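You operate a simulated robot arm through the tools that you are given. There is no shell and no other tool. Be economical: measure what you need, move in short steps, check, and stop when the job is done.

You are at the controls of a simulated robot arm. One attempt, no reset.

## Task
Blot the slide in the island's press, add one drop and cover it.
Fine: one press; blotter, dropper and press head go back. Set down upright: blotter, dropper. Where these are worked on the way, their far stop is far enough and under half their travel is too little: press head.

Only the result counts: the job must be done as asked and must still hold three seconds after the hand-in. Knocking over, shifting, dropping, spilling or breaking anything else fails it. A push-on lid holds only when it is set on centred and level and pressed home; a screw cap is set on level and turned clockwise until tight.

## Robot
A 6-joint arm with a four-finger gripper on a trunk, on a base that drives. Base frame: it is fixed to the floor where the robot stands at the start and does not move with it; the origin is under the middle of the robot, x ahead of it, y to its left, z up; the surface under the hand at the start is at about z = 880. Units: mm, rad, N and s.
Its first joint turns from -2.897 to 2.897 rad. Places, roughly: green button [800, -100, 1000]; press head [800, -100, 900]. Payload 3.43 kg.
The tool frame sits at the grasp point between the pads (the TCP): z along the fingers, y along the line on which they close. The tips reach 30 mm beyond it. The gripper opens to 120 mm. The gripper's body begins 85 mm behind the TCP.
Orientation is that of the tool frame in the base frame, as [roll, pitch, yaw] about the fixed x, y, z axes, in that order (R = Rz(yaw) Ry(pitch) Rx(roll)). With the fingers straight down and closing along the base's y, the tool's x points along the base's -x, its y along +y and its z along -z.

## Interface
- The arm moves only by the tool servo_tool. Its argument "commands" is a list of rows, each a list of 3 entries, a list of its own where there are three numbers: the shift along the tool's x, y, z in units of 30 mm (1.0 is 30 mm), then the turn, a rotation vector about the tool's x, y, z in units of 8 degrees (1.0 is 8 degrees), then the finger opening in cm, from 0 to 12. In form: [[[dx, dy, dz], [rx, ry, rz], hand], ...]. A call has 1 to 12 rows; each row shifts and turns the commanded pose from where the row before left it, along the tool's axes as they then stand. A call with a number of a shift or a turn outside -1 to 1 is refused whole. A row lasts 0.2 s, in which the tool goes at most 50 mm and 0.15 rad; a call with a longer step from one row to the next is refused whole, and so is a gripper value outside its range. Where a pose cannot be reached the arm comes as near as it can. A force on the tool above 80 N (or 10 N above the force at the start of the call, whichever is more), or a blocked arm, ends the call early, and 0.2 s more pass. The fingers move at their own pace and stop on an object; they squeeze with about 23 N. The grip force told is the motor's: it shows also when the fingers shut on nothing. Time passes only in rows, and 0.2 s behind the last, so rows that do not move let the fingers close. The reply holds the time, the measured pose of the TCP, the force on the tool along the base axes, the opening and the grip force, in the units named above and with some noise, with the torque about the TCP (base axes, N m) and any sound that the robot's microphone picked up, and new pictures: "pictures" is both (left out), scene, wrist or none.
- Cameras (640 x 400 px; columns grow to the right, rows downward): "scene" is now at [-197.1, 173.3, 1252.5]; the picture's right is [-0.35, -0.94, 0.00], its down [-0.12, 0.04, -0.99] and it looks along [0.93, -0.35, -0.12] (base axes); focal length 270 px, centre (320, 200). "wrist" rides on the gripper at [72, -17, -120] in the tool frame; the picture's right is [0.23, 0.97, 0.00], its down [-0.81, 0.19, -0.55] and it looks along [-0.54, 0.13, 0.83] (tool axes); focal length 275 px, centre (320, 200). There is no depth. A picture from a camera that has moved, and an enlarged one, comes with that camera's place and axes in the base frame and with its lens. The place of the scene camera against the robot may be out by one fixed shift of up to 25 mm in any direction.
- base_move(legs): drives the robot by 1 to 6 legs, each [ahead, turn to the left] in mm and rad, along the robot's own axes; the way and the turn of a leg run together, so that a leg with both is an arc; at most 1500 mm and 3.142 rad a leg. The arm and the cameras ride along, it lands a little off, and it stops where it bumps. It gives what a move gives, and a new picture of the scene camera.
- head_to(pan, tilt): turns the head with the scene camera to pan (to the left, within 2.496 rad either way) and tilt (down, from -0.506 to 1.204), counted from straight ahead of the robot. It gives what a move gives, and a new picture of the scene camera.
- inspect(camera, box): a new picture of the part [left, top, right, bottom] of that camera's present view, enlarged. The clock stands still meanwhile.
- finish_job(): hands the job in; it is judged then, once.

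Go step by step. Nothing tells you exact positions but the pictures and the camera data: compare them with the known pose of the tool, close in by small moves and look again before you grip or let go. The budget is 120 turns and 260 pictures, counting those below and the enlarged ones. Unless the task says otherwise, let go and move clear before handing in, and close with one line.

The tools are called after ">>>" as name(argument=value, ...) on one line, values as JSON. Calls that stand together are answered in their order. servo_tool: Moves the arm, as the interface text tells. Its arguments: {"type":"object","properties":{"commands":{"type":"array","items":{"type":"array"}},"pictures":{"type":"string","enum":["both","scene","wrist","none"]}},"required":["commands"]} The other tools are called the same way: base_move (legs) drives the base; head_to (pan, tilt) turns the head that bears the scene camera; inspect (camera, box) takes an enlarged picture of a part of a camera's view; finish_job () hands the job in.

At the start:

```text
clock: 0.0
position: [722.6, 96.6, 1270.0]
ee_rot: [-3.141, 0.0, -3.141]
ft_force: [-0.2, -0.9, 0.5]
torque: [0.01, 0.0, 0.0]
width: 119.8
finger_force: 0.0
robot x, y, heading: [1.3, -1.5, -0.0]
head pan, tilt: [-0.361, 0.112]
```

scene: 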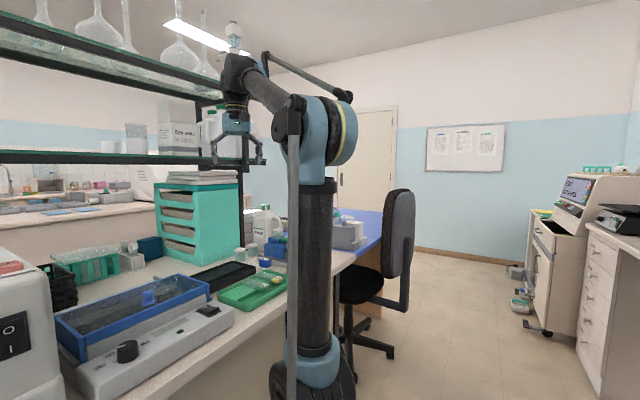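
wrist: 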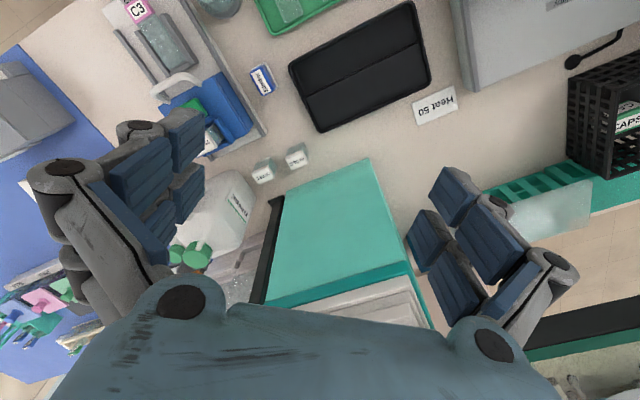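

I see a lab bench with an arm in front of the camera; the press should be at about [800,-100]. I'll look closer with both cameras.

>>> inspect(camera="scene", box=[180, 200, 400, 340])

>>> inspect(camera="wrist", box=[0, 0, 320, 200])

>>> head_to(pan=0.0, tilt=0.4)

```text
2.86 times, centred on (290, 270) of scene
camera zoom: at [-197.1, 173.3, 1252.5], right [-0.35, -0.94, 0.0], down [-0.12, 0.04, -0.99], along [0.93, -0.35, -0.12], focal length 771 px, centre (406, 0)
```

zoom: 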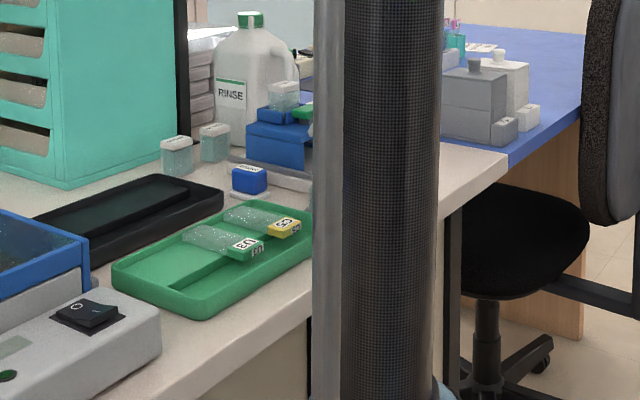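

```text
2.00 times, centred on (160, 100) of wrist
camera zoom: at [651.9, 77.3, 1392.4], right [-0.23, 0.97, 0.0], down [0.81, 0.19, 0.55], along [0.54, 0.13, -0.83], focal length 551 px, centre (640, 400)
```

zoom: 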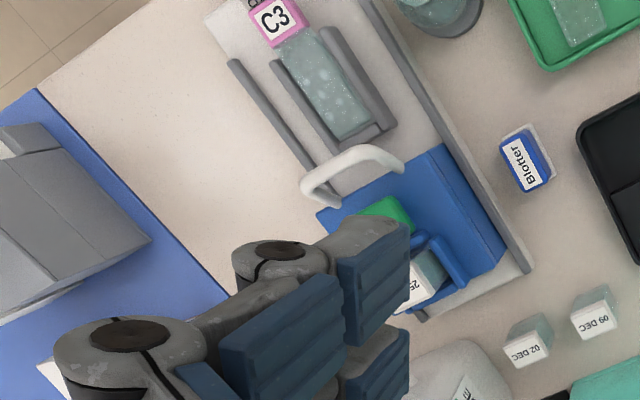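

```text
clock: 0.8
position: [707.3, 94.7, 1278.7]
ee_rot: [-3.14, 0.011, 3.141]
ft_force: [0.4, 0.4, -0.8]
torque: [0.02, 0.01, 0.02]
width: 119.7
finger_force: 0.0
robot x, y, heading: [-2.5, 1.2, -0.003]
head pan, tilt: [0.0, 0.4]
camera scene: at [-191.1, 205.7, 1225.7], right [0.0, -1.0, 0.0], down [-0.4, 0.0, -0.92], along [0.92, 0.0, -0.4], focal length 270 px, centre (320, 200)
```

scene: 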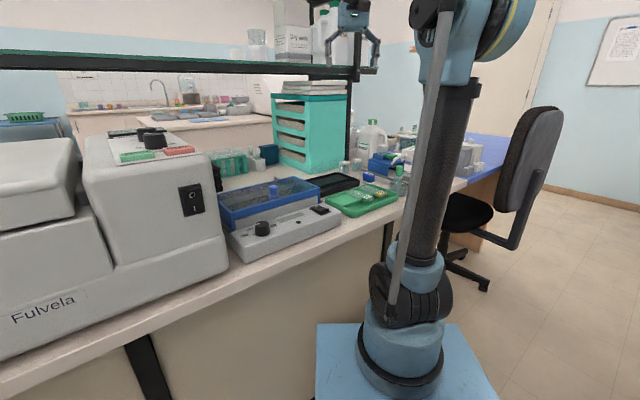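

The press seems to be the railed tray holding slide C3, with a blue carriage and white handle. I'll move the wrist over there for a better view.

>>> servo_tool(commands=[[[0.5, -1, 0], [0, 0, 0], 12], [[0.5, -1, 0], [0, 0, 0], 12], [[0.5, -1, 0], [0, 0, 0], 12], [[0.5, -1, 0], [0, 0, 0], 12], [[0.5, -1, 0], [0, 0, 0], 12], [[0.5, -1, 0], [0, 0, 0], 12], [[0, 0, 0.5], [0, 0, 0], 12], [[0, 0, 0.5], [0, 0, 0], 12]], pictures="both")

>>> inspect(camera="wrist", box=[160, 0, 480, 200])

>>> head_to(pan=-0.15, tilt=0.25)

```text
clock: 2.6
position: [616.0, -85.0, 1248.0]
ee_rot: [3.142, 0.009, -3.141]
ft_force: [-1.0, -0.3, 0.5]
torque: [0.01, 0.02, -0.01]
width: 120.1
finger_force: 0.1
robot x, y, heading: [1.8, 0.9, -0.0]
head pan, tilt: [0.0, 0.4]
camera scene: at [-191.2, 205.8, 1225.7], right [0.0, -1.0, 0.0], down [-0.4, 0.0, -0.92], along [0.92, 0.0, -0.4], focal length 270 px, centre (320, 200)
camera wrist: at [544.1, -102.9, 1369.6], right [-0.23, 0.97, 0.0], down [0.8, 0.19, 0.56], along [0.55, 0.13, -0.83], focal length 275 px, centre (320, 200)
```

scene: 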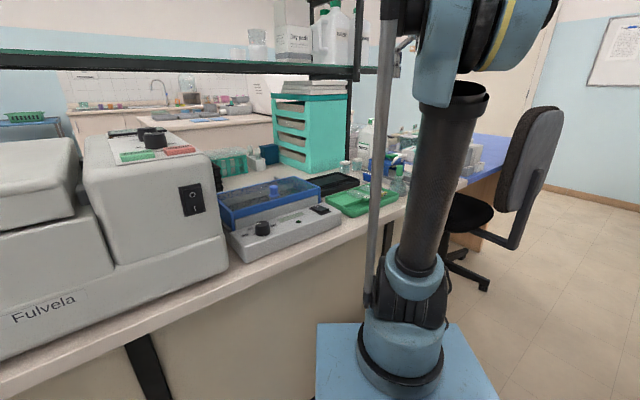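
wrist: 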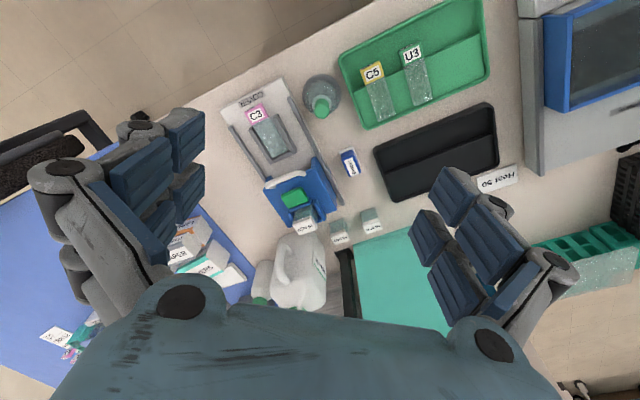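

```text
2.00 times, centred on (320, 100) of wrist
camera zoom: at [544.1, -102.9, 1369.6], right [-0.23, 0.97, 0.0], down [0.8, 0.19, 0.56], along [0.55, 0.13, -0.83], focal length 551 px, centre (320, 400)
```

zoom: 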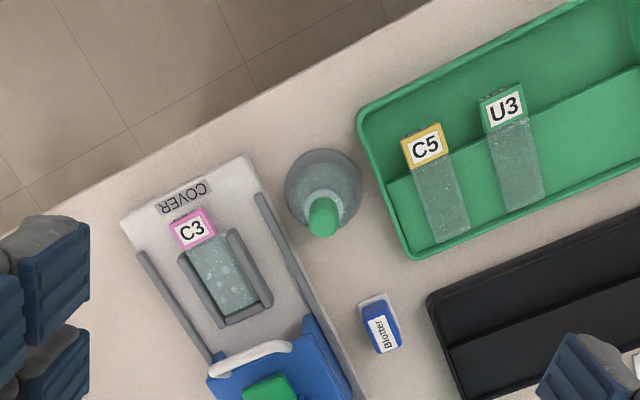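

```text
clock: 3.3
position: [617.0, -84.5, 1248.8]
ee_rot: [3.141, 0.012, 3.141]
ft_force: [0.7, -0.5, 0.1]
torque: [0.01, 0.02, 0.01]
width: 120.2
finger_force: 0.1
robot x, y, heading: [-2.3, 0.8, -0.002]
head pan, tilt: [-0.15, 0.25]
camera scene: at [-191.3, 191.9, 1239.6], right [-0.15, -0.99, 0.0], down [-0.26, 0.04, -0.97], along [0.95, -0.14, -0.26], focal length 270 px, centre (320, 200)
```

scene: 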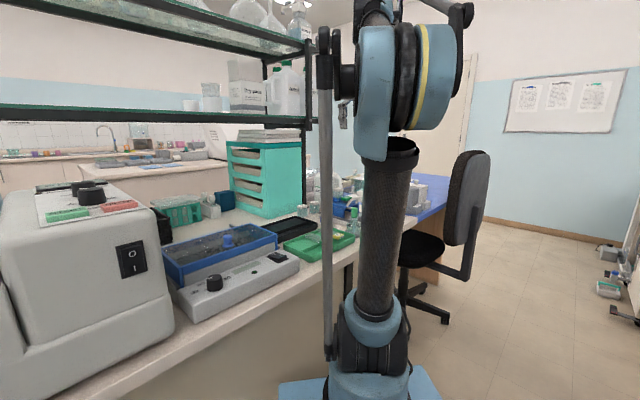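

The device marked COVER holds slide C3 between rails running at about 40° yaw. Blotter is near (757,6), the dropper bottle near (651,-76). I'll go lower for a closer view.

>>> servo_tool(commands=[[[0.2, -0.5, 1], [0, 0, 0], 12], [[0.2, -0.5, 1], [0, 0, 0], 12], [[0.2, -0.5, 1], [0, 0, 0], 12], [[0.2, -0.5, 1], [0, 0, 0], 12]], pictures="wrist")

>>> inspect(camera="wrist", box=[200, 100, 440, 250])

>>> inspect(camera="wrist", box=[280, 0, 520, 150])

>>> inspect(camera="scene", box=[240, 150, 480, 300])

```text
clock: 4.3
position: [596.1, -144.2, 1129.4]
ee_rot: [3.141, 0.01, -3.142]
ft_force: [0.3, -0.2, -0.3]
torque: [0.04, -0.02, 0.03]
width: 119.6
finger_force: 0.0
robot x, y, heading: [0.5, 1.9, 0.001]
head pan, tilt: [-0.15, 0.25]
camera wrist: at [523.0, -163.3, 1249.2], right [-0.23, 0.97, 0.0], down [0.8, 0.19, 0.56], along [0.55, 0.13, -0.83], focal length 275 px, centre (320, 200)
```

wrist: 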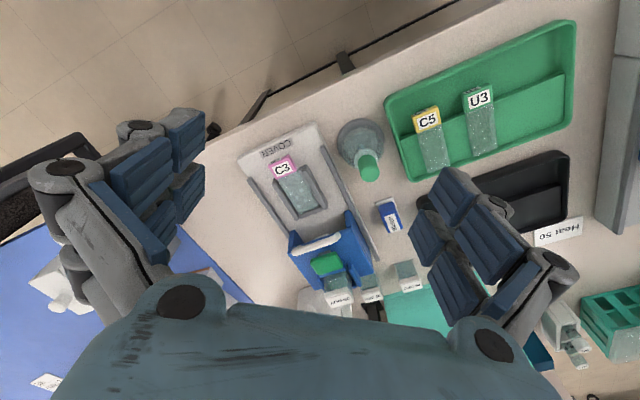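

```text
2.67 times, centred on (320, 175) of wrist
camera zoom: at [523.0, -163.3, 1249.2], right [-0.23, 0.97, 0.0], down [0.8, 0.19, 0.56], along [0.55, 0.13, -0.83], focal length 734 px, centre (320, 267)
```

zoom: 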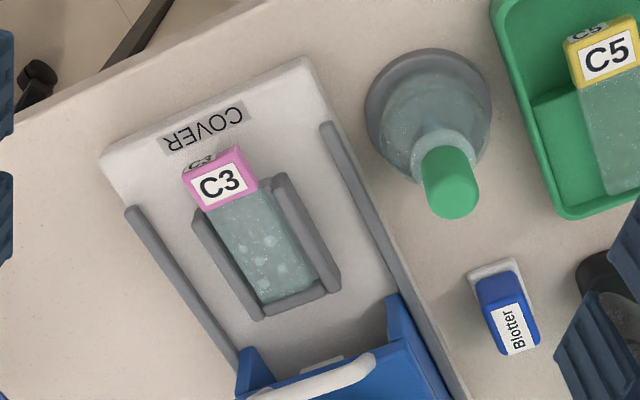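

```text
2.67 times, centred on (400, 75) of wrist
camera zoom: at [523.0, -163.3, 1249.2], right [-0.23, 0.97, 0.0], down [0.8, 0.19, 0.56], along [0.55, 0.13, -0.83], focal length 734 px, centre (107, 533)
```

zoom: 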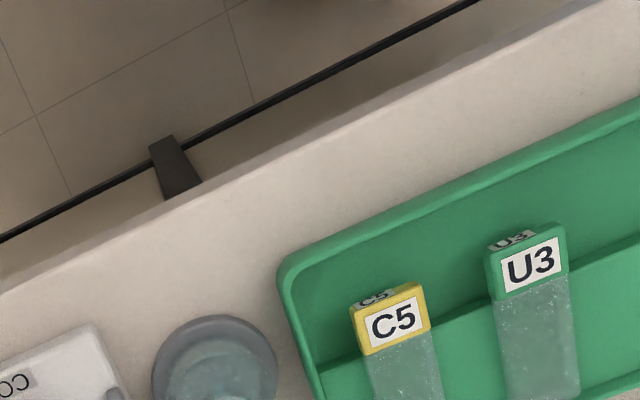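

```text
2.67 times, centred on (360, 225) of scene
camera zoom: at [-191.3, 191.9, 1239.6], right [-0.15, -0.99, 0.0], down [-0.26, 0.04, -0.97], along [0.95, -0.14, -0.26], focal length 720 px, centre (213, 133)
```

zoom: 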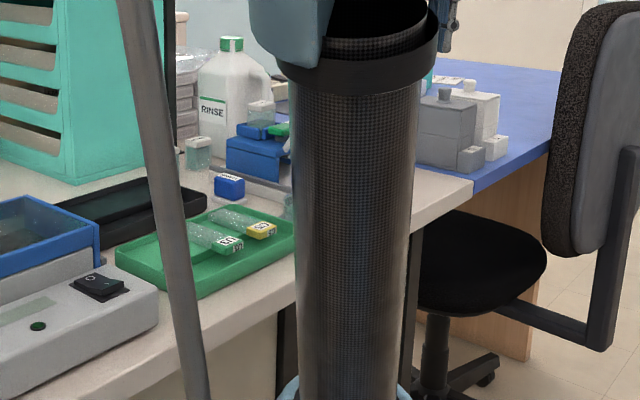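

I need a side view of the dropper and the press; I'll tilt the tool so the wrist camera looks more ahead, centred on the dropper.

>>> servo_tool(commands=[[[0.5, 0.6, 0], [0, -1, 0], 12], [[0.5, 0.6, 0], [0, -1, 0], 12], [[0.3, 0.6, 0.5], [0, -1, 0], 12], [[0, 0.4, 0.8], [0, -1, 0], 12], [[0, 0, 0.0], [0, 0, 0], 12]], pictures="wrist")

>>> inspect(camera="wrist", box=[160, 100, 480, 300])

```text
clock: 5.5
position: [573.4, -79.4, 1084.9]
ee_rot: [-3.141, 0.571, -3.141]
ft_force: [0.5, -0.6, 1.0]
torque: [-0.03, -0.02, 0.01]
width: 120.1
finger_force: 0.1
robot x, y, heading: [-1.0, -0.7, -0.002]
head pan, tilt: [-0.15, 0.25]
camera wrist: at [446.7, -97.2, 1149.4], right [-0.19, 0.97, -0.12], down [0.38, 0.19, 0.9], along [0.9, 0.13, -0.41], focal length 275 px, centre (320, 200)
```

wrist: 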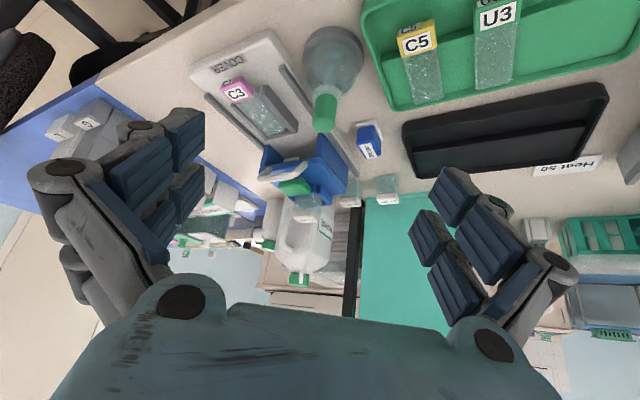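

```text
2.00 times, centred on (320, 200) of wrist
camera zoom: at [446.7, -97.2, 1149.4], right [-0.19, 0.97, -0.12], down [0.38, 0.19, 0.9], along [0.9, 0.13, -0.41], focal length 551 px, centre (320, 200)
```

zoom: 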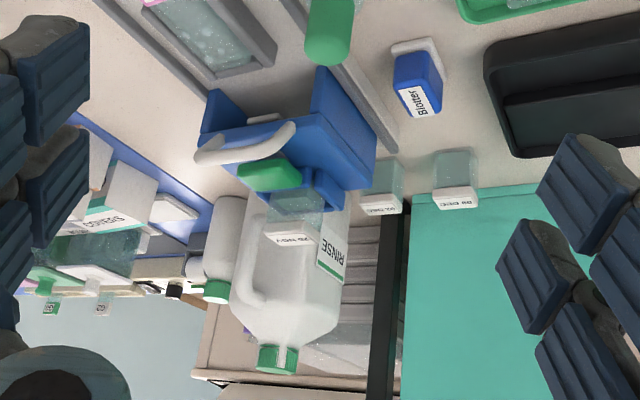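

>>> inspect(camera="wrist", box=[180, 0, 420, 150])

>>> inspect(camera="wrist", box=[240, 120, 400, 220])

```text
2.67 times, centred on (300, 75) of wrist
camera zoom: at [446.7, -97.2, 1149.4], right [-0.19, 0.97, -0.12], down [0.38, 0.19, 0.9], along [0.9, 0.13, -0.41], focal length 734 px, centre (373, 533)
```

zoom: 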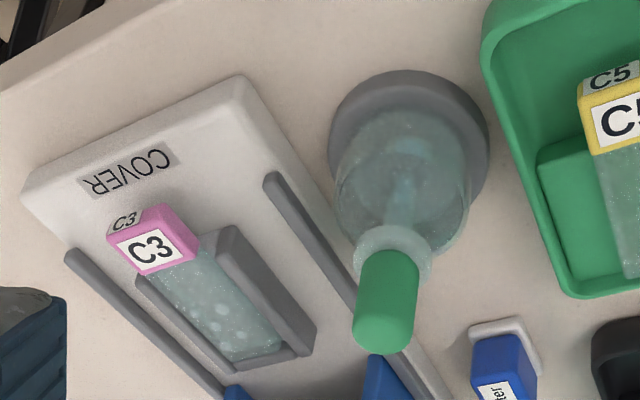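

```text
4.00 times, centred on (320, 170) of wrist
camera zoom: at [446.7, -97.2, 1149.4], right [-0.19, 0.97, -0.12], down [0.38, 0.19, 0.9], along [0.9, 0.13, -0.41], focal length 1101 px, centre (320, 320)
```

zoom: 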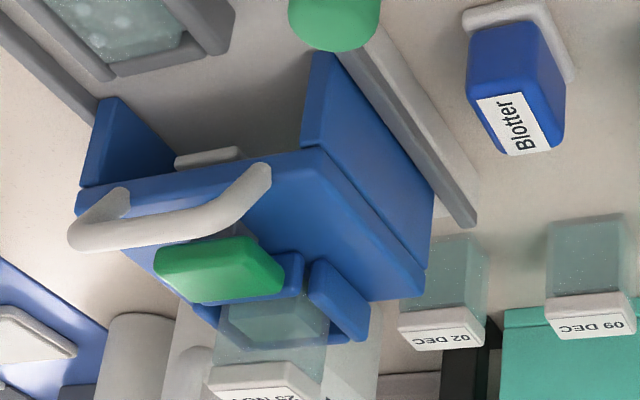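

The head is a blue gantry with arch handle and green button; the dropper is a bulb-topped bottle, bulb top about z 967. Now I level the tool and look down at the blotter.

>>> servo_tool(commands=[[[0, 0.5, 0], [0, 1, 0], 12], [[0, 0.5, 0], [0, 1, 0], 12], [[-0.4, 0.6, 0], [0, 1, 0], 12], [[-0.8, 0.4, 0], [0, 1, 0], 12], [[-0.9, 0.3, 0.3], [0, 0, 0], 12], [[-0.8, 0, 0.5], [0, 0.0, 0], 12], [[0, 0, 0.5], [0, 0, 0], 12]], pictures="wrist")

>>> inspect(camera="wrist", box=[240, 150, 400, 250])

```text
clock: 7.1
position: [657.9, -11.8, 1055.6]
ee_rot: [-3.141, 0.011, -3.141]
ft_force: [0.2, 0.0, 0.6]
torque: [-0.01, 0.04, 0.01]
width: 119.9
finger_force: 0.1
robot x, y, heading: [1.0, -3.2, -0.001]
head pan, tilt: [-0.15, 0.25]
camera wrist: at [585.1, -28.4, 1175.6], right [-0.23, 0.97, 0.0], down [0.8, 0.19, 0.56], along [0.55, 0.13, -0.83], focal length 275 px, centre (320, 200)
```

wrist: 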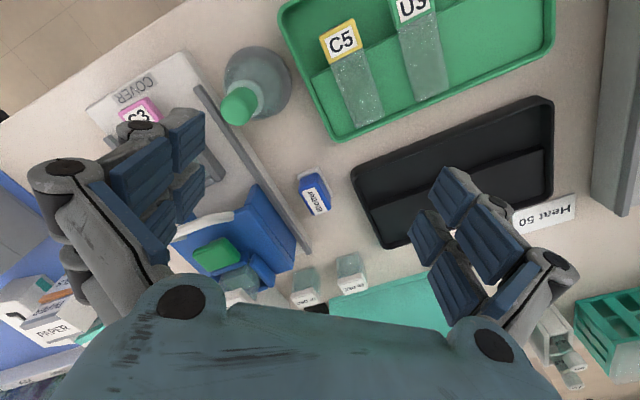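

```text
4.00 times, centred on (320, 200) of wrist
camera zoom: at [585.1, -28.4, 1175.6], right [-0.23, 0.97, 0.0], down [0.8, 0.19, 0.56], along [0.55, 0.13, -0.83], focal length 1101 px, centre (320, 200)
```

zoom: 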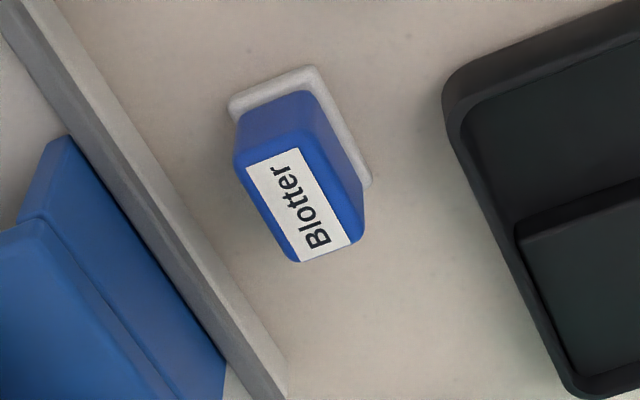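

Blotter block is about 24×38 mm, centred at (760,7), yaw 37°, top z≈914. I'll move above it, turn to 37°, narrow the fingers and check.

>>> servo_tool(commands=[[[-0.85, 0.16, 0], [0, 0, 0], 8], [[-0.85, 0.16, 0], [0, 0, 0], 6], [[-0.85, 0.16, 0], [0, 0, 0], 5], [[-0.85, 0.16, 0], [0, 0, 0], 5], [[0, 0, 0.3], [0, 0, -1], 5], [[0, 0, 0.3], [0, 0, -1], 5], [[0, 0, 0.3], [0, 0, -1], 5], [[0, 0, 0.3], [0, 0, -1], 5], [[0, 0, 0.6], [0, 0, -0.625], 5], [[0, 0, 0.6], [0, 0, 0], 5], [[0, 0, 0], [0, 0, 0], 5]], pictures="wrist")

>>> inspect(camera="wrist", box=[200, 150, 440, 300])

```text
clock: 9.5
position: [760.0, 9.5, 984.4]
ee_rot: [-3.134, 0.008, -2.496]
ft_force: [0.4, 0.2, 0.8]
torque: [0.01, 0.0, -0.02]
width: 49.9
finger_force: 0.1
robot x, y, heading: [-2.3, -0.2, 0.001]
head pan, tilt: [-0.15, 0.25]
camera wrist: at [712.4, -48.4, 1105.8], right [-0.77, 0.64, -0.01], down [0.53, 0.64, 0.56], along [0.36, 0.43, -0.83], focal length 275 px, centre (320, 200)
```

wrist: 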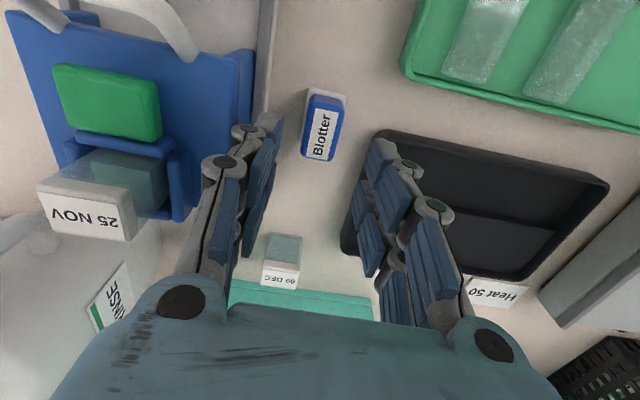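

```text
2.67 times, centred on (320, 225) of wrist
camera zoom: at [712.4, -48.4, 1105.8], right [-0.77, 0.64, -0.01], down [0.53, 0.64, 0.56], along [0.36, 0.43, -0.83], focal length 734 px, centre (320, 133)
```

zoom: 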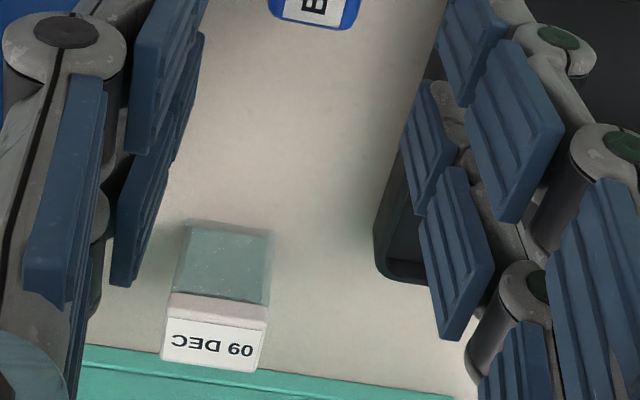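

>>> inspect(camera="wrist", box=[260, 75, 388, 155])

```text
5.00 times, centred on (324, 115) of wrist
camera zoom: at [712.4, -48.4, 1105.8], right [-0.77, 0.64, -0.01], down [0.53, 0.64, 0.56], along [0.36, 0.43, -0.83], focal length 1376 px, centre (300, 625)
```

zoom: 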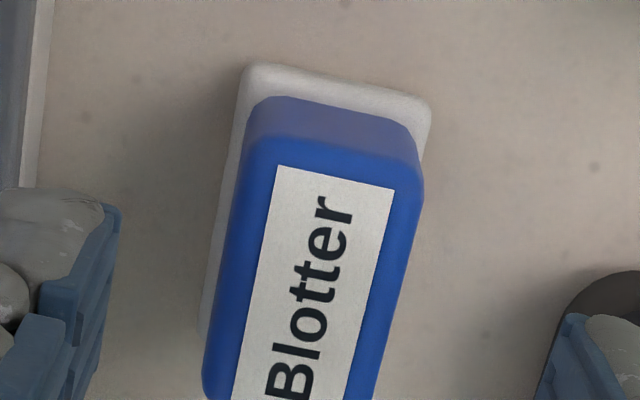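

Blotter's yaw is nearer 40° and it is about 5 mm toward the robot from the tool axis. I'll correct, descend and close.

>>> servo_tool(commands=[[[0.16, 0, 0.3], [0, 0, -0.375], 5], [[0, 0, 0.7], [0, 0, 0], 5], [[0, 0, 0.7], [0, 0, 0], 5], [[0, 0, 0.37], [0, 0, 0], 5], [[0, 0, 0], [0, 0, 0], 5]], pictures="wrist")

```text
clock: 10.7
position: [756.7, 6.9, 920.5]
ee_rot: [-3.133, 0.008, -2.443]
ft_force: [0.2, -0.6, -0.2]
torque: [-0.02, 0.01, -0.03]
width: 50.2
finger_force: 0.0
robot x, y, heading: [-0.6, -4.2, 0.003]
head pan, tilt: [-0.15, 0.25]
camera wrist: at [711.6, -53.7, 1042.4], right [-0.8, 0.6, -0.01], down [0.49, 0.67, 0.56], along [0.34, 0.44, -0.83], focal length 275 px, centre (320, 200)
```

wrist: 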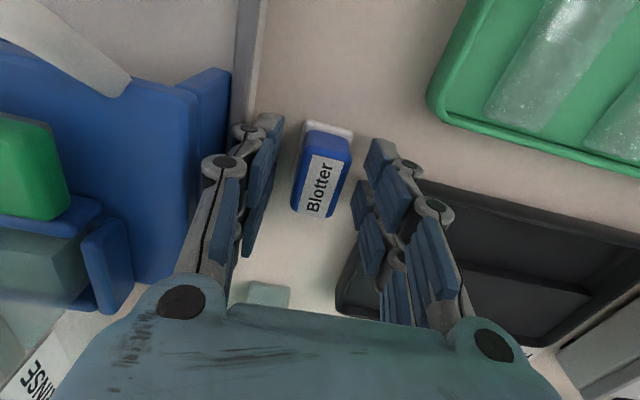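

The blotter's top sits right at the tool axis; close on it.

>>> servo_tool(commands=[[[0, 0, 0], [0, 0, 0], 3], [[0, 0, 0], [0, 0, 0], 2], [[0, 0, 0], [0, 0, 0], 1], [[0, 0, 0], [0, 0, 0], 1]], pictures="wrist")

```text
clock: 11.7
position: [757.6, 6.5, 922.0]
ee_rot: [-3.135, 0.009, -2.444]
ft_force: [-0.8, 0.5, 0.3]
torque: [0.01, 0.0, -0.01]
width: 25.3
finger_force: 22.7
robot x, y, heading: [-0.5, -1.6, 0.004]
head pan, tilt: [-0.15, 0.25]
camera wrist: at [711.7, -53.7, 1042.5], right [-0.8, 0.6, -0.01], down [0.49, 0.67, 0.56], along [0.34, 0.44, -0.83], focal length 275 px, centre (320, 200)
```

wrist: 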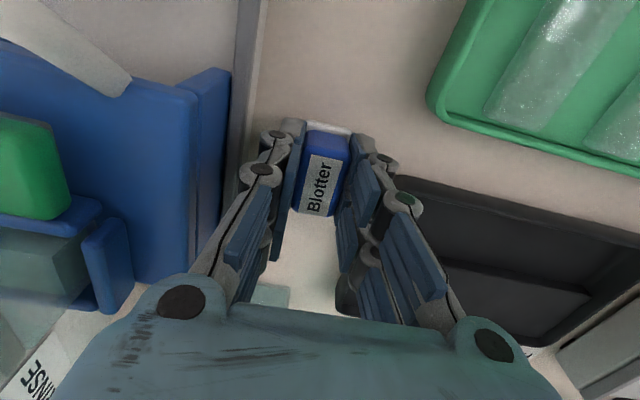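

Blotter held (home TCP 757,6.7,921, yaw 140°). Lift and carry it above the slide, then look.

>>> servo_tool(commands=[[[0, 0, -1], [0, 0, 0], 1], [[0, 0, -1], [0, 0, 0], 1], [[0, 0, -1], [0, 0, 0], 1], [[0, 0, -0.7], [0, 0, 0], 1], [[0.85, -0.92, 0], [0, 0, 0], 1], [[0.85, -0.92, 0], [0, 0, 0], 1], [[0.85, -0.92, 0], [0, 0, 0], 1], [[0.85, -0.92, 0], [0, 0, 0], 1], [[0, 0, 0], [0, 0, 0], 1]], pictures="wrist")

>>> inspect(camera="wrist", box=[240, 40, 400, 140])

```text
clock: 13.7
position: [751.8, -143.5, 1037.6]
ee_rot: [-3.134, 0.008, -2.443]
ft_force: [0.7, 0.0, -0.2]
torque: [0.02, -0.01, 0.01]
width: 25.3
finger_force: 23.2
robot x, y, heading: [0.3, 0.0, -0.002]
head pan, tilt: [-0.15, 0.25]
camera wrist: at [706.6, -203.6, 1158.8], right [-0.8, 0.6, -0.01], down [0.49, 0.67, 0.56], along [0.34, 0.44, -0.83], focal length 275 px, centre (320, 200)
```

wrist: 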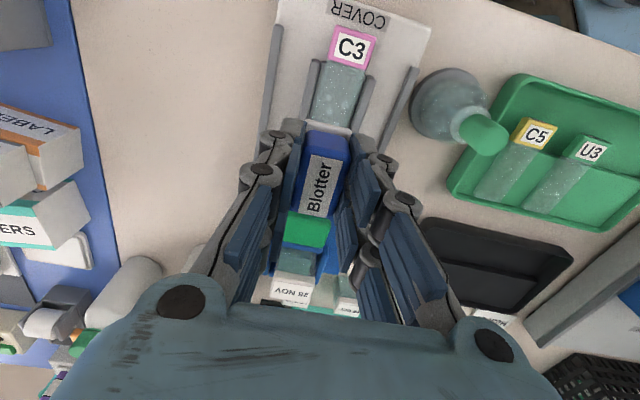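

```text
4.00 times, centred on (320, 90) of wrist
camera zoom: at [706.6, -203.6, 1158.8], right [-0.8, 0.6, -0.01], down [0.49, 0.67, 0.56], along [0.34, 0.44, -0.83], focal length 1101 px, centre (320, 640)
```

zoom: 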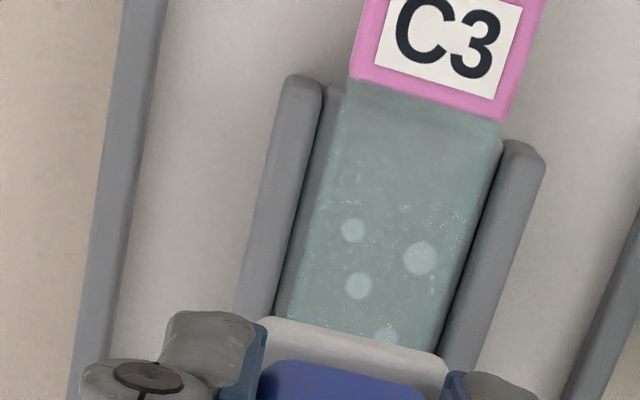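

The slide is aligned at 40°; the blotter needs about 10 mm lateral shift. I'll correct and lower to just above the slide.

>>> servo_tool(commands=[[[-0.1, 0.35, 0], [0, 0, 0], 1], [[0, 0, 0.9], [0, 0, 0], 1], [[0, 0, 0.9], [0, 0, 0], 1], [[0, 0, 0.9], [0, 0, 0], 1], [[0, 0, 0], [0, 0, 0], 1]], pictures="wrist")

>>> inspect(camera="wrist", box=[240, 80, 400, 180])

```text
clock: 14.8
position: [736.4, -134.5, 964.1]
ee_rot: [-3.128, 0.02, -2.444]
ft_force: [2.6, -0.3, -1.6]
torque: [0.04, 0.26, -0.01]
width: 25.6
finger_force: 23.3
robot x, y, heading: [-0.8, -1.5, 0.004]
head pan, tilt: [-0.15, 0.25]
stopped in row 5: the force on the tool passed its limit at 91 N (the readings are from after the stop); the commanded pose is now the measured one
camera wrist: at [689.3, -194.3, 1085.3], right [-0.8, 0.6, -0.02], down [0.48, 0.67, 0.57], along [0.35, 0.44, -0.82], focal length 275 px, centre (320, 200)
```

wrist: 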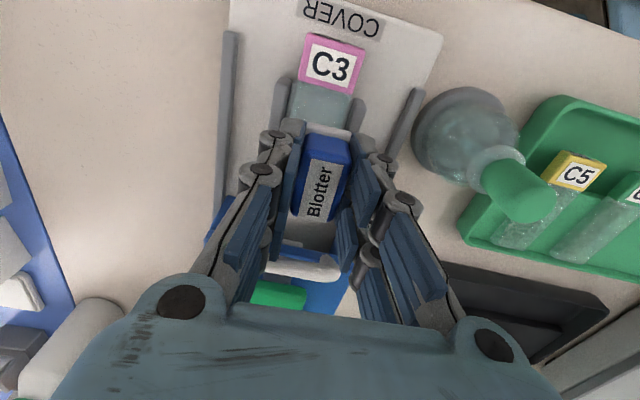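

```text
4.00 times, centred on (320, 130) of wrist
camera zoom: at [689.3, -194.3, 1085.3], right [-0.8, 0.6, -0.02], down [0.48, 0.67, 0.57], along [0.35, 0.44, -0.82], focal length 1101 px, centre (320, 480)
```

zoom: 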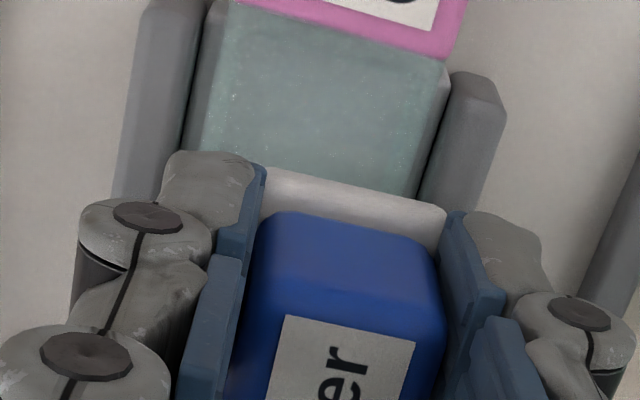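

The move stopped on a contact and was pushed back a bit. I'll look closely at what touched before going on.

>>> inspect(camera="wrist", box=[240, 170, 400, 320])

>>> servo_tool(commands=[[[0, 0, -0.5], [0, 0, 0], 1], [[0.5, 0, -0.5], [0, 0, 0], 1], [[0.5, 0, -0.5], [0, 0, 0], 1], [[0, 0, 0], [0, 0, 0], 1]], pictures="both")

>>> inspect(camera="wrist", box=[200, 50, 440, 200])

```text
2.67 times, centred on (320, 245) of wrist
camera zoom: at [689.3, -194.3, 1085.3], right [-0.8, 0.6, -0.02], down [0.48, 0.67, 0.57], along [0.35, 0.44, -0.82], focal length 734 px, centre (320, 80)
```

zoom: 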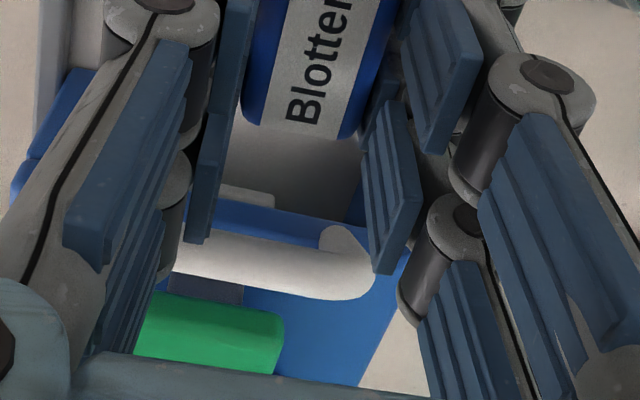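

```text
clock: 15.8
position: [713.1, -154.7, 1009.8]
ee_rot: [-3.125, 0.019, -2.444]
ft_force: [0.1, -0.8, -0.1]
torque: [0.0, 0.01, 0.0]
width: 25.4
finger_force: 23.3
robot x, y, heading: [-1.7, 0.9, 0.002]
head pan, tilt: [-0.15, 0.25]
camera scene: at [-191.2, 191.8, 1239.7], right [-0.15, -0.99, 0.0], down [-0.26, 0.04, -0.97], along [0.95, -0.14, -0.26], focal length 270 px, centre (320, 200)
camera wrist: at [664.6, -212.9, 1130.7], right [-0.8, 0.6, -0.02], down [0.48, 0.67, 0.57], along [0.35, 0.44, -0.82], focal length 275 px, centre (320, 200)
```

scene: 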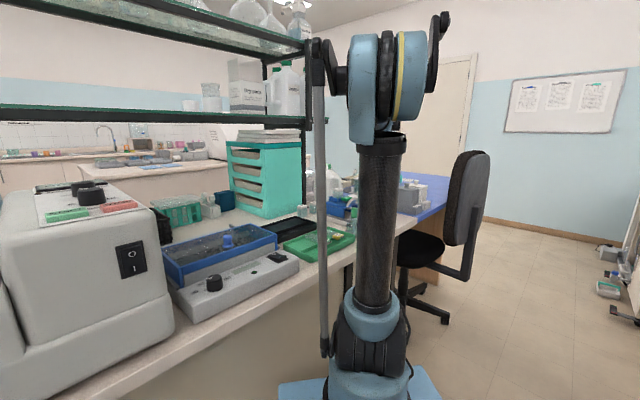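
wrist: 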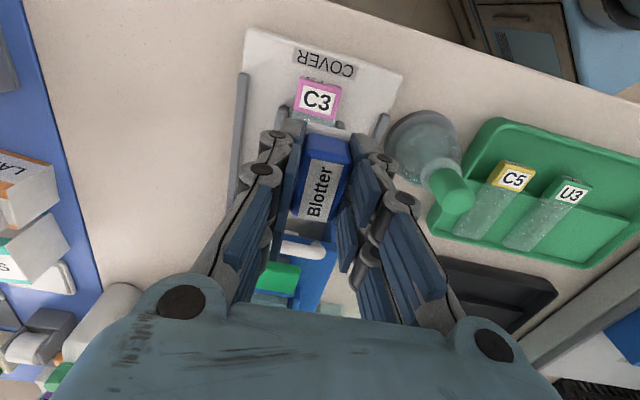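

```text
2.67 times, centred on (320, 125) of wrist
camera zoom: at [664.6, -212.9, 1130.7], right [-0.8, 0.6, -0.02], down [0.48, 0.67, 0.57], along [0.35, 0.44, -0.82], focal length 734 px, centre (320, 400)
```

zoom: 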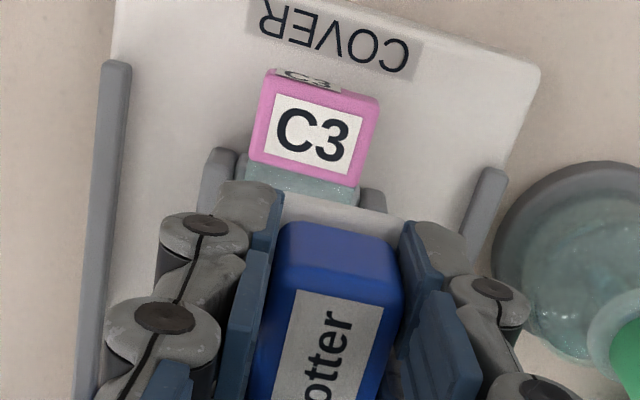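

The slide wasn't shifted; its glass is higher than I took (about z 910), so the pad likely met the slide. I'll raise and move forward to see whether the droplets are gone.

>>> servo_tool(commands=[[[0, 0, -1], [0, 0, 0], 1], [[-0.8, 0, -0.7], [0, 0, 0], 1], [[-1, 0, 0], [0, 0, 0], 1], [[-0.5, 0, 0], [0, 0, 0], 1], [[0, 0, 0], [0, 0, 0], 1]], pictures="none")

>>> inspect(camera="wrist", box=[240, 40, 400, 140])

```text
clock: 17.0
position: [763.9, -108.2, 1059.2]
ee_rot: [-3.125, 0.019, -2.444]
ft_force: [0.1, 0.0, -0.8]
torque: [0.03, -0.01, -0.01]
width: 25.6
finger_force: 23.1
robot x, y, heading: [2.1, 5.6, -0.004]
head pan, tilt: [-0.15, 0.25]
```

```text
4.00 times, centred on (320, 90) of wrist
camera zoom: at [716.4, -168.7, 1180.8], right [-0.8, 0.6, -0.02], down [0.48, 0.67, 0.57], along [0.35, 0.44, -0.82], focal length 1101 px, centre (320, 640)
```

zoom: 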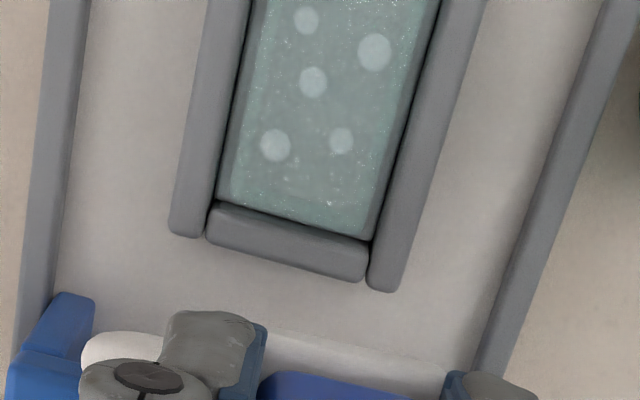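

Droplets remain: the earlier contact was the head's handle, which stands at about (761,-102,980). The slide's centre is nearer the robot (s≈477 along its axis), so I'll shift back, re-level and descend carefully.

>>> servo_tool(commands=[[[0.65, -0.18, 0], [-0.07, 0.075, 0], 1], [[0.64, -0.18, 0], [0, 0, 0], 1], [[0, 0, 1], [0, 0, 0], 1], [[0, 0, 1], [0, 0, 0], 1], [[0, 0, 0.9], [0, 0, 0], 1], [[0, 0, 0], [0, 0, 0], 1]], pictures="wrist")

>>> inspect(camera="wrist", box=[240, 80, 400, 180])

```text
clock: 18.4
position: [741.1, -140.0, 973.9]
ee_rot: [-3.135, 0.008, -2.444]
ft_force: [0.0, 0.5, 0.0]
torque: [0.02, 0.02, 0.01]
width: 25.5
finger_force: 23.3
robot x, y, heading: [0.5, -0.1, -0.004]
head pan, tilt: [-0.15, 0.25]
camera wrist: at [695.4, -199.6, 1095.6], right [-0.8, 0.6, -0.01], down [0.49, 0.67, 0.56], along [0.34, 0.44, -0.83], focal length 275 px, centre (320, 200)
```

wrist: 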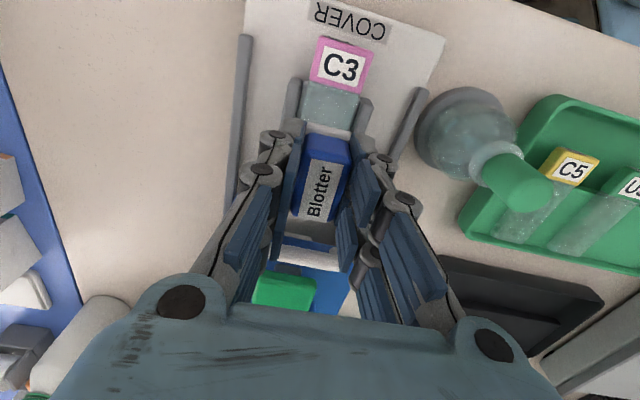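

```text
4.00 times, centred on (320, 130) of wrist
camera zoom: at [695.4, -199.6, 1095.6], right [-0.8, 0.6, -0.01], down [0.49, 0.67, 0.56], along [0.34, 0.44, -0.83], focal length 1101 px, centre (320, 480)
```

zoom: 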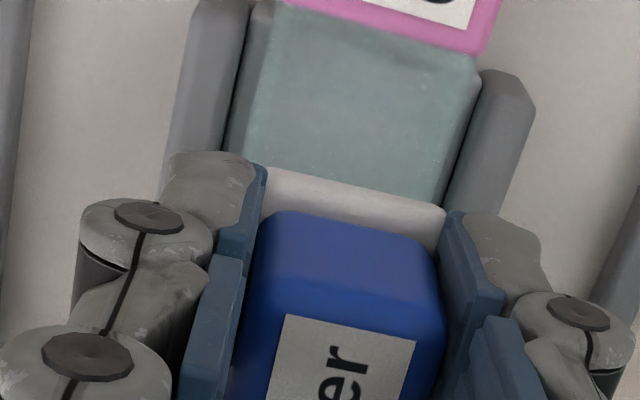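

Aligned laterally and clear of the handle. I'll descend in small steps.

>>> servo_tool(commands=[[[0, 0, 0.25], [0, 0, 0], 1], [[0, 0, 0.2], [0, 0, 0], 1], [[0, 0, 0.1], [0, 0, 0], 1], [[0, 0, 0.1], [0, 0, 0], 1], [[0, 0, 0], [0, 0, 0], 1]], pictures="none")

>>> inspect(camera="wrist", box=[240, 80, 400, 180])

```text
clock: 19.6
position: [740.8, -142.2, 958.4]
ee_rot: [-3.132, 0.011, -2.443]
ft_force: [4.4, 0.3, 61.7]
torque: [-0.05, 0.19, 0.05]
width: 25.3
finger_force: 22.7
robot x, y, heading: [2.5, -3.5, 0.002]
head pan, tilt: [-0.15, 0.25]
```

```text
4.00 times, centred on (320, 130) of wrist
camera zoom: at [695.2, -202.0, 1079.3], right [-0.8, 0.6, -0.01], down [0.49, 0.67, 0.56], along [0.34, 0.44, -0.83], focal length 1101 px, centre (320, 480)
```

zoom: 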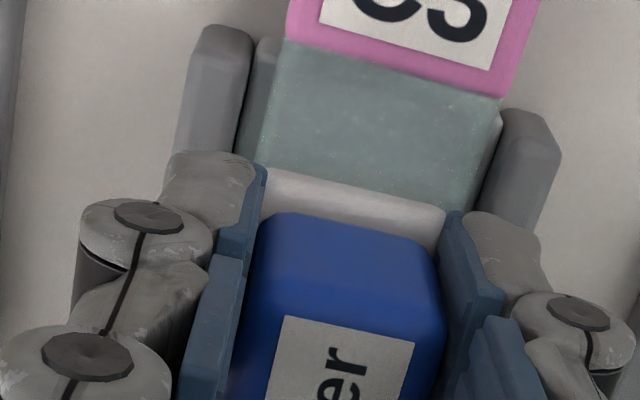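

Contact with about 62 N at z 958. Ease slightly, hold for a second, then lift and check for droplets.

>>> servo_tool(commands=[[[0, 0, -0.05], [0, 0, 0], 1], [[0, 0, 0], [0, 0, 0], 1], [[0, 0, 0], [0, 0, 0], 1], [[0, 0, 0], [0, 0, 0], 1], [[0, 0, 0], [0, 0, 0], 1], [[0, 0, 0], [0, 0, 0], 1]], pictures="none")

>>> servo_tool(commands=[[[0, 0, -0.5], [0, 0, 0], 1], [[0, 0, -1], [0, 0, 0], 1], [[0, 0, -1], [0, 0, 0], 1], [[0, 0, -1], [0, 0, 0], 1], [[-1, 0, 0], [0, 0, 0], 1], [[0, 0, 0], [0, 0, 0], 1]], pictures="none")

>>> inspect(camera="wrist", box=[220, 0, 420, 125])

```text
clock: 21.0
position: [740.8, -142.8, 958.8]
ee_rot: [-3.133, 0.011, -2.445]
ft_force: [-2.4, 1.1, 37.9]
torque: [0.01, 0.32, -0.01]
width: 25.3
finger_force: 22.8
robot x, y, heading: [2.9, -1.7, -0.001]
head pan, tilt: [-0.15, 0.25]
```

```text
clock: 22.4
position: [764.6, -124.2, 1061.1]
ee_rot: [-3.135, 0.009, -2.443]
ft_force: [-1.0, 0.7, -1.2]
torque: [0.03, 0.04, 0.03]
width: 25.6
finger_force: 23.0
robot x, y, heading: [0.8, 3.8, -0.003]
head pan, tilt: [-0.15, 0.25]
```

```text
3.20 times, centred on (320, 62) of wrist
camera zoom: at [719.0, -183.6, 1182.7], right [-0.8, 0.6, -0.01], down [0.49, 0.67, 0.56], along [0.34, 0.44, -0.83], focal length 881 px, centre (320, 640)
```

zoom: 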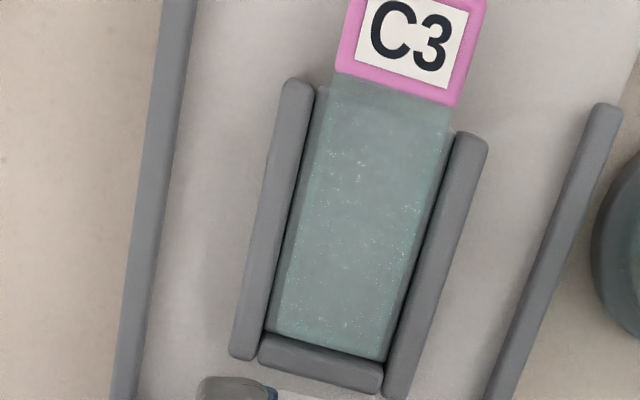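

Droplets gone: the slide is blotted. Return the blotter to its place.

>>> servo_tool(commands=[[[-0.653, 0.877, 0], [0, 0, 0], 1], [[-0.653, 0.877, 0], [0, 0, 0], 1], [[-0.653, 0.877, 0], [0, 0, 0], 1], [[-0.653, 0.877, 0], [0, 0, 0], 1], [[0, 0, 1], [0, 0, 0], 1], [[0, 0, 1], [0, 0, 0], 1], [[0, 0, 1], [0, 0, 0], 1], [[0, 0, 1], [0, 0, 0], 1], [[0, 0, 0.2], [0, 0, 0], 1], [[0, 0, 0], [0, 0, 0], 1]], pictures="wrist")

```text
clock: 24.6
position: [756.3, 8.6, 936.3]
ee_rot: [-3.135, 0.009, -2.443]
ft_force: [-0.2, -1.0, -0.1]
torque: [0.02, -0.03, 0.02]
width: 25.3
finger_force: 22.5
robot x, y, heading: [-0.4, -0.7, -0.002]
head pan, tilt: [-0.15, 0.25]
camera wrist: at [711.2, -51.4, 1057.3], right [-0.8, 0.6, -0.01], down [0.49, 0.67, 0.56], along [0.34, 0.44, -0.83], focal length 275 px, centre (320, 200)
```

wrist: 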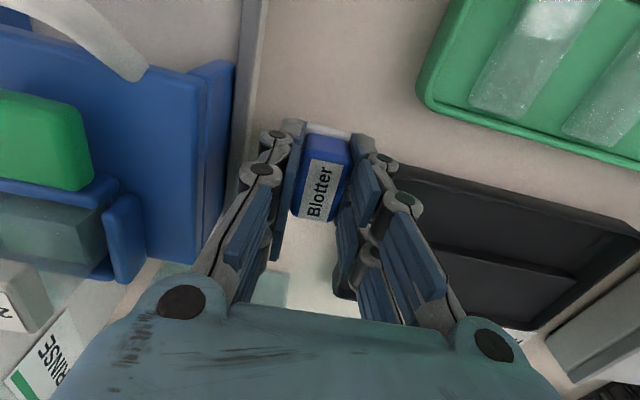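

>>> servo_tool(commands=[[[0.02, -0.06, 0.2], [0, 0, 0], 1], [[0, 0, 0.2], [0, 0, 0], 1], [[0, 0, 0.07], [0, 0, 0], 1], [[0, 0, 0.04], [0, 0, 0], 1], [[0, 0, 0], [0, 0, 0], 1]], pictures="none")

```text
clock: 25.8
position: [758.4, 5.6, 921.6]
ee_rot: [-3.135, 0.008, -2.444]
ft_force: [0.1, 0.0, -1.2]
torque: [-0.01, -0.01, 0.0]
width: 25.4
finger_force: 23.2
robot x, y, heading: [-1.5, -3.4, -0.002]
head pan, tilt: [-0.15, 0.25]
```

>>> servo_tool(commands=[[[0, 0, 0.03], [0, 0, 0], 1], [[0, 0, 0], [0, 0, 0], 1]], pictures="none")

```text
clock: 26.4
position: [757.2, 6.3, 919.1]
ee_rot: [-3.135, 0.008, -2.443]
ft_force: [0.3, -0.2, -0.9]
torque: [0.01, 0.01, 0.03]
width: 25.3
finger_force: 22.6
robot x, y, heading: [2.6, 1.7, -0.002]
head pan, tilt: [-0.15, 0.25]
```

>>> servo_tool(commands=[[[0, 0, 0.03], [0, 0, 0], 1], [[0, 0, 0], [0, 0, 0], 1], [[0, 0, 0.03], [0, 0, 0], 1], [[0, 0, 0], [0, 0, 0], 1]], pictures="none")

```text
clock: 27.4
position: [757.1, 6.6, 918.0]
ee_rot: [-3.134, 0.009, -2.443]
ft_force: [0.7, 1.5, -0.3]
torque: [0.03, -0.01, -0.03]
width: 25.4
finger_force: 23.1
robot x, y, heading: [1.6, -0.1, -0.001]
head pan, tilt: [-0.15, 0.25]
```

>>> servo_tool(commands=[[[0, 0, 0.03], [0, 0, 0], 1], [[0, 0, 0], [0, 0, 0], 1], [[0, 0, 0.03], [0, 0, 0], 1], [[0, 0, 0], [0, 0, 0], 1]], pictures="wrist")

>>> inspect(camera="wrist", box=[240, 80, 400, 180])

```text
clock: 28.4
position: [758.1, 6.3, 919.1]
ee_rot: [-3.134, 0.009, -2.442]
ft_force: [0.1, -3.3, 21.1]
torque: [-0.27, 0.3, 0.07]
width: 25.7
finger_force: 23.3
robot x, y, heading: [-2.1, 2.2, 0.002]
head pan, tilt: [-0.15, 0.25]
camera wrist: at [712.0, -54.2, 1038.3], right [-0.8, 0.6, -0.01], down [0.49, 0.67, 0.56], along [0.34, 0.44, -0.83], focal length 275 px, centre (320, 200)
```

wrist: 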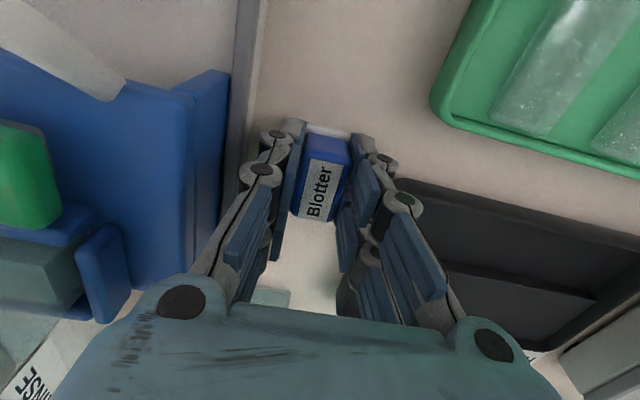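

```text
4.00 times, centred on (320, 130) of wrist
camera zoom: at [712.0, -54.2, 1038.3], right [-0.8, 0.6, -0.01], down [0.49, 0.67, 0.56], along [0.34, 0.44, -0.83], focal length 1101 px, centre (320, 480)
```

zoom: 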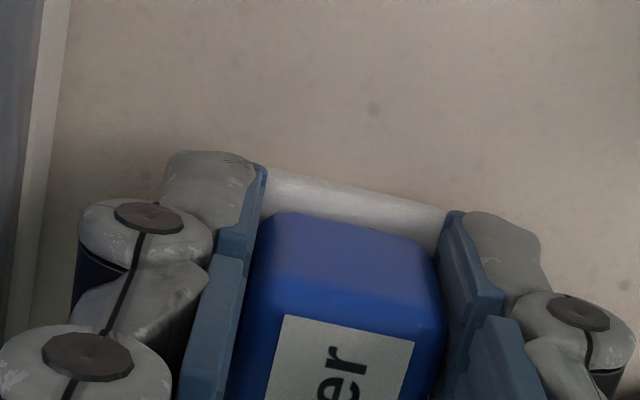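

Set down (21 N contact). Release and rise.

>>> servo_tool(commands=[[[0, 0, -0.02], [0, 0, 0], 3], [[0, 0, 0], [0, 0, 0], 4], [[0, 0, 0], [0, 0, 0], 5], [[0, 0, -0.8], [0, 0, 0], 5], [[0, 0, -1], [0, 0, 0], 5], [[0, 0, -1], [0, 0, 0], 5], [[0, 0, -1], [0, 0, 0], 5], [[0, 0, 0], [0, 0, 0], 5]], pictures="wrist")

```text
clock: 30.2
position: [754.9, 4.7, 1032.6]
ee_rot: [-3.136, 0.007, -2.443]
ft_force: [-0.6, -0.2, 0.5]
torque: [0.04, 0.03, 0.01]
width: 50.0
finger_force: 0.0
robot x, y, heading: [1.5, 1.8, -0.0]
head pan, tilt: [-0.15, 0.25]
camera wrist: at [710.6, -55.2, 1152.8], right [-0.8, 0.6, -0.01], down [0.49, 0.67, 0.56], along [0.34, 0.44, -0.83], focal length 275 px, centre (320, 200)
```

wrist: 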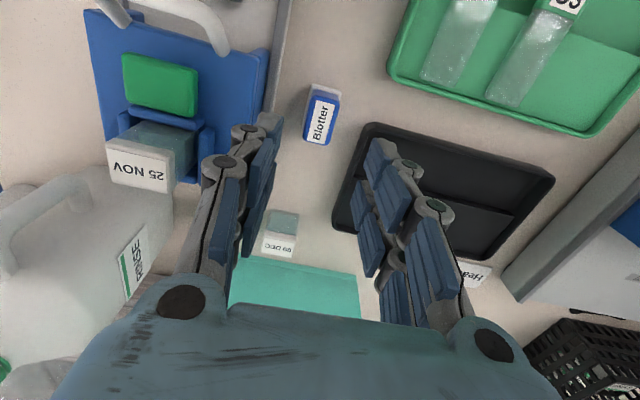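

Blotter is back. Now above the dropper.

>>> servo_tool(commands=[[[0.8, 0, -0.4], [0, 0, 0], 6], [[0.8, 0, -0.4], [0, 0, 0], 6], [[0.8, 0, -0.4], [0, 0, 0], 6], [[0.8, 0, -0.4], [0, 0, 0], 6], [[0.9, 0.04, 0], [0, 0, 0], 6], [[0, 0, 0], [0, 0, 0], 6]], pictures="wrist")

>>> inspect(camera="wrist", box=[240, 60, 400, 160])

```text
clock: 31.6
position: [661.3, -72.3, 1077.7]
ee_rot: [-3.135, 0.007, -2.444]
ft_force: [0.4, 0.1, -0.7]
torque: [0.01, 0.01, -0.03]
width: 60.1
finger_force: 0.1
robot x, y, heading: [1.0, 2.0, 0.005]
head pan, tilt: [-0.15, 0.25]
camera wrist: at [616.5, -131.6, 1199.0], right [-0.8, 0.6, -0.01], down [0.49, 0.67, 0.56], along [0.34, 0.44, -0.83], focal length 275 px, centre (320, 200)
```

wrist: 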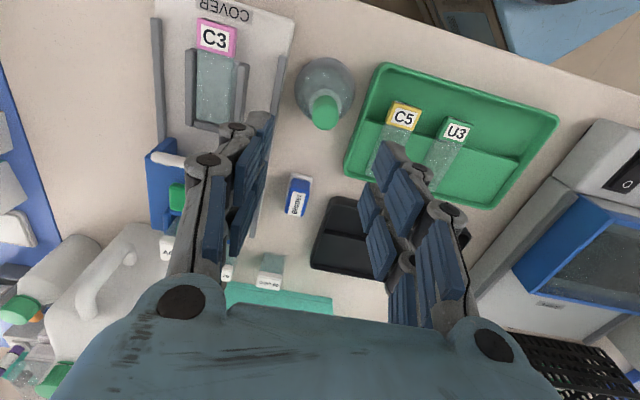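

```text
4.00 times, centred on (320, 110) of wrist
camera zoom: at [616.5, -131.6, 1199.0], right [-0.8, 0.6, -0.01], down [0.49, 0.67, 0.56], along [0.34, 0.44, -0.83], focal length 1101 px, centre (320, 560)
```

zoom: 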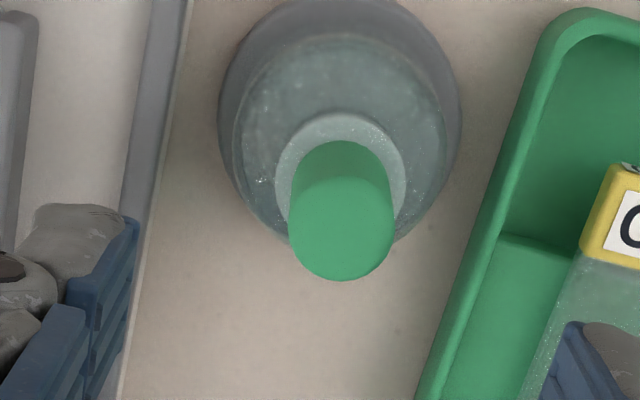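

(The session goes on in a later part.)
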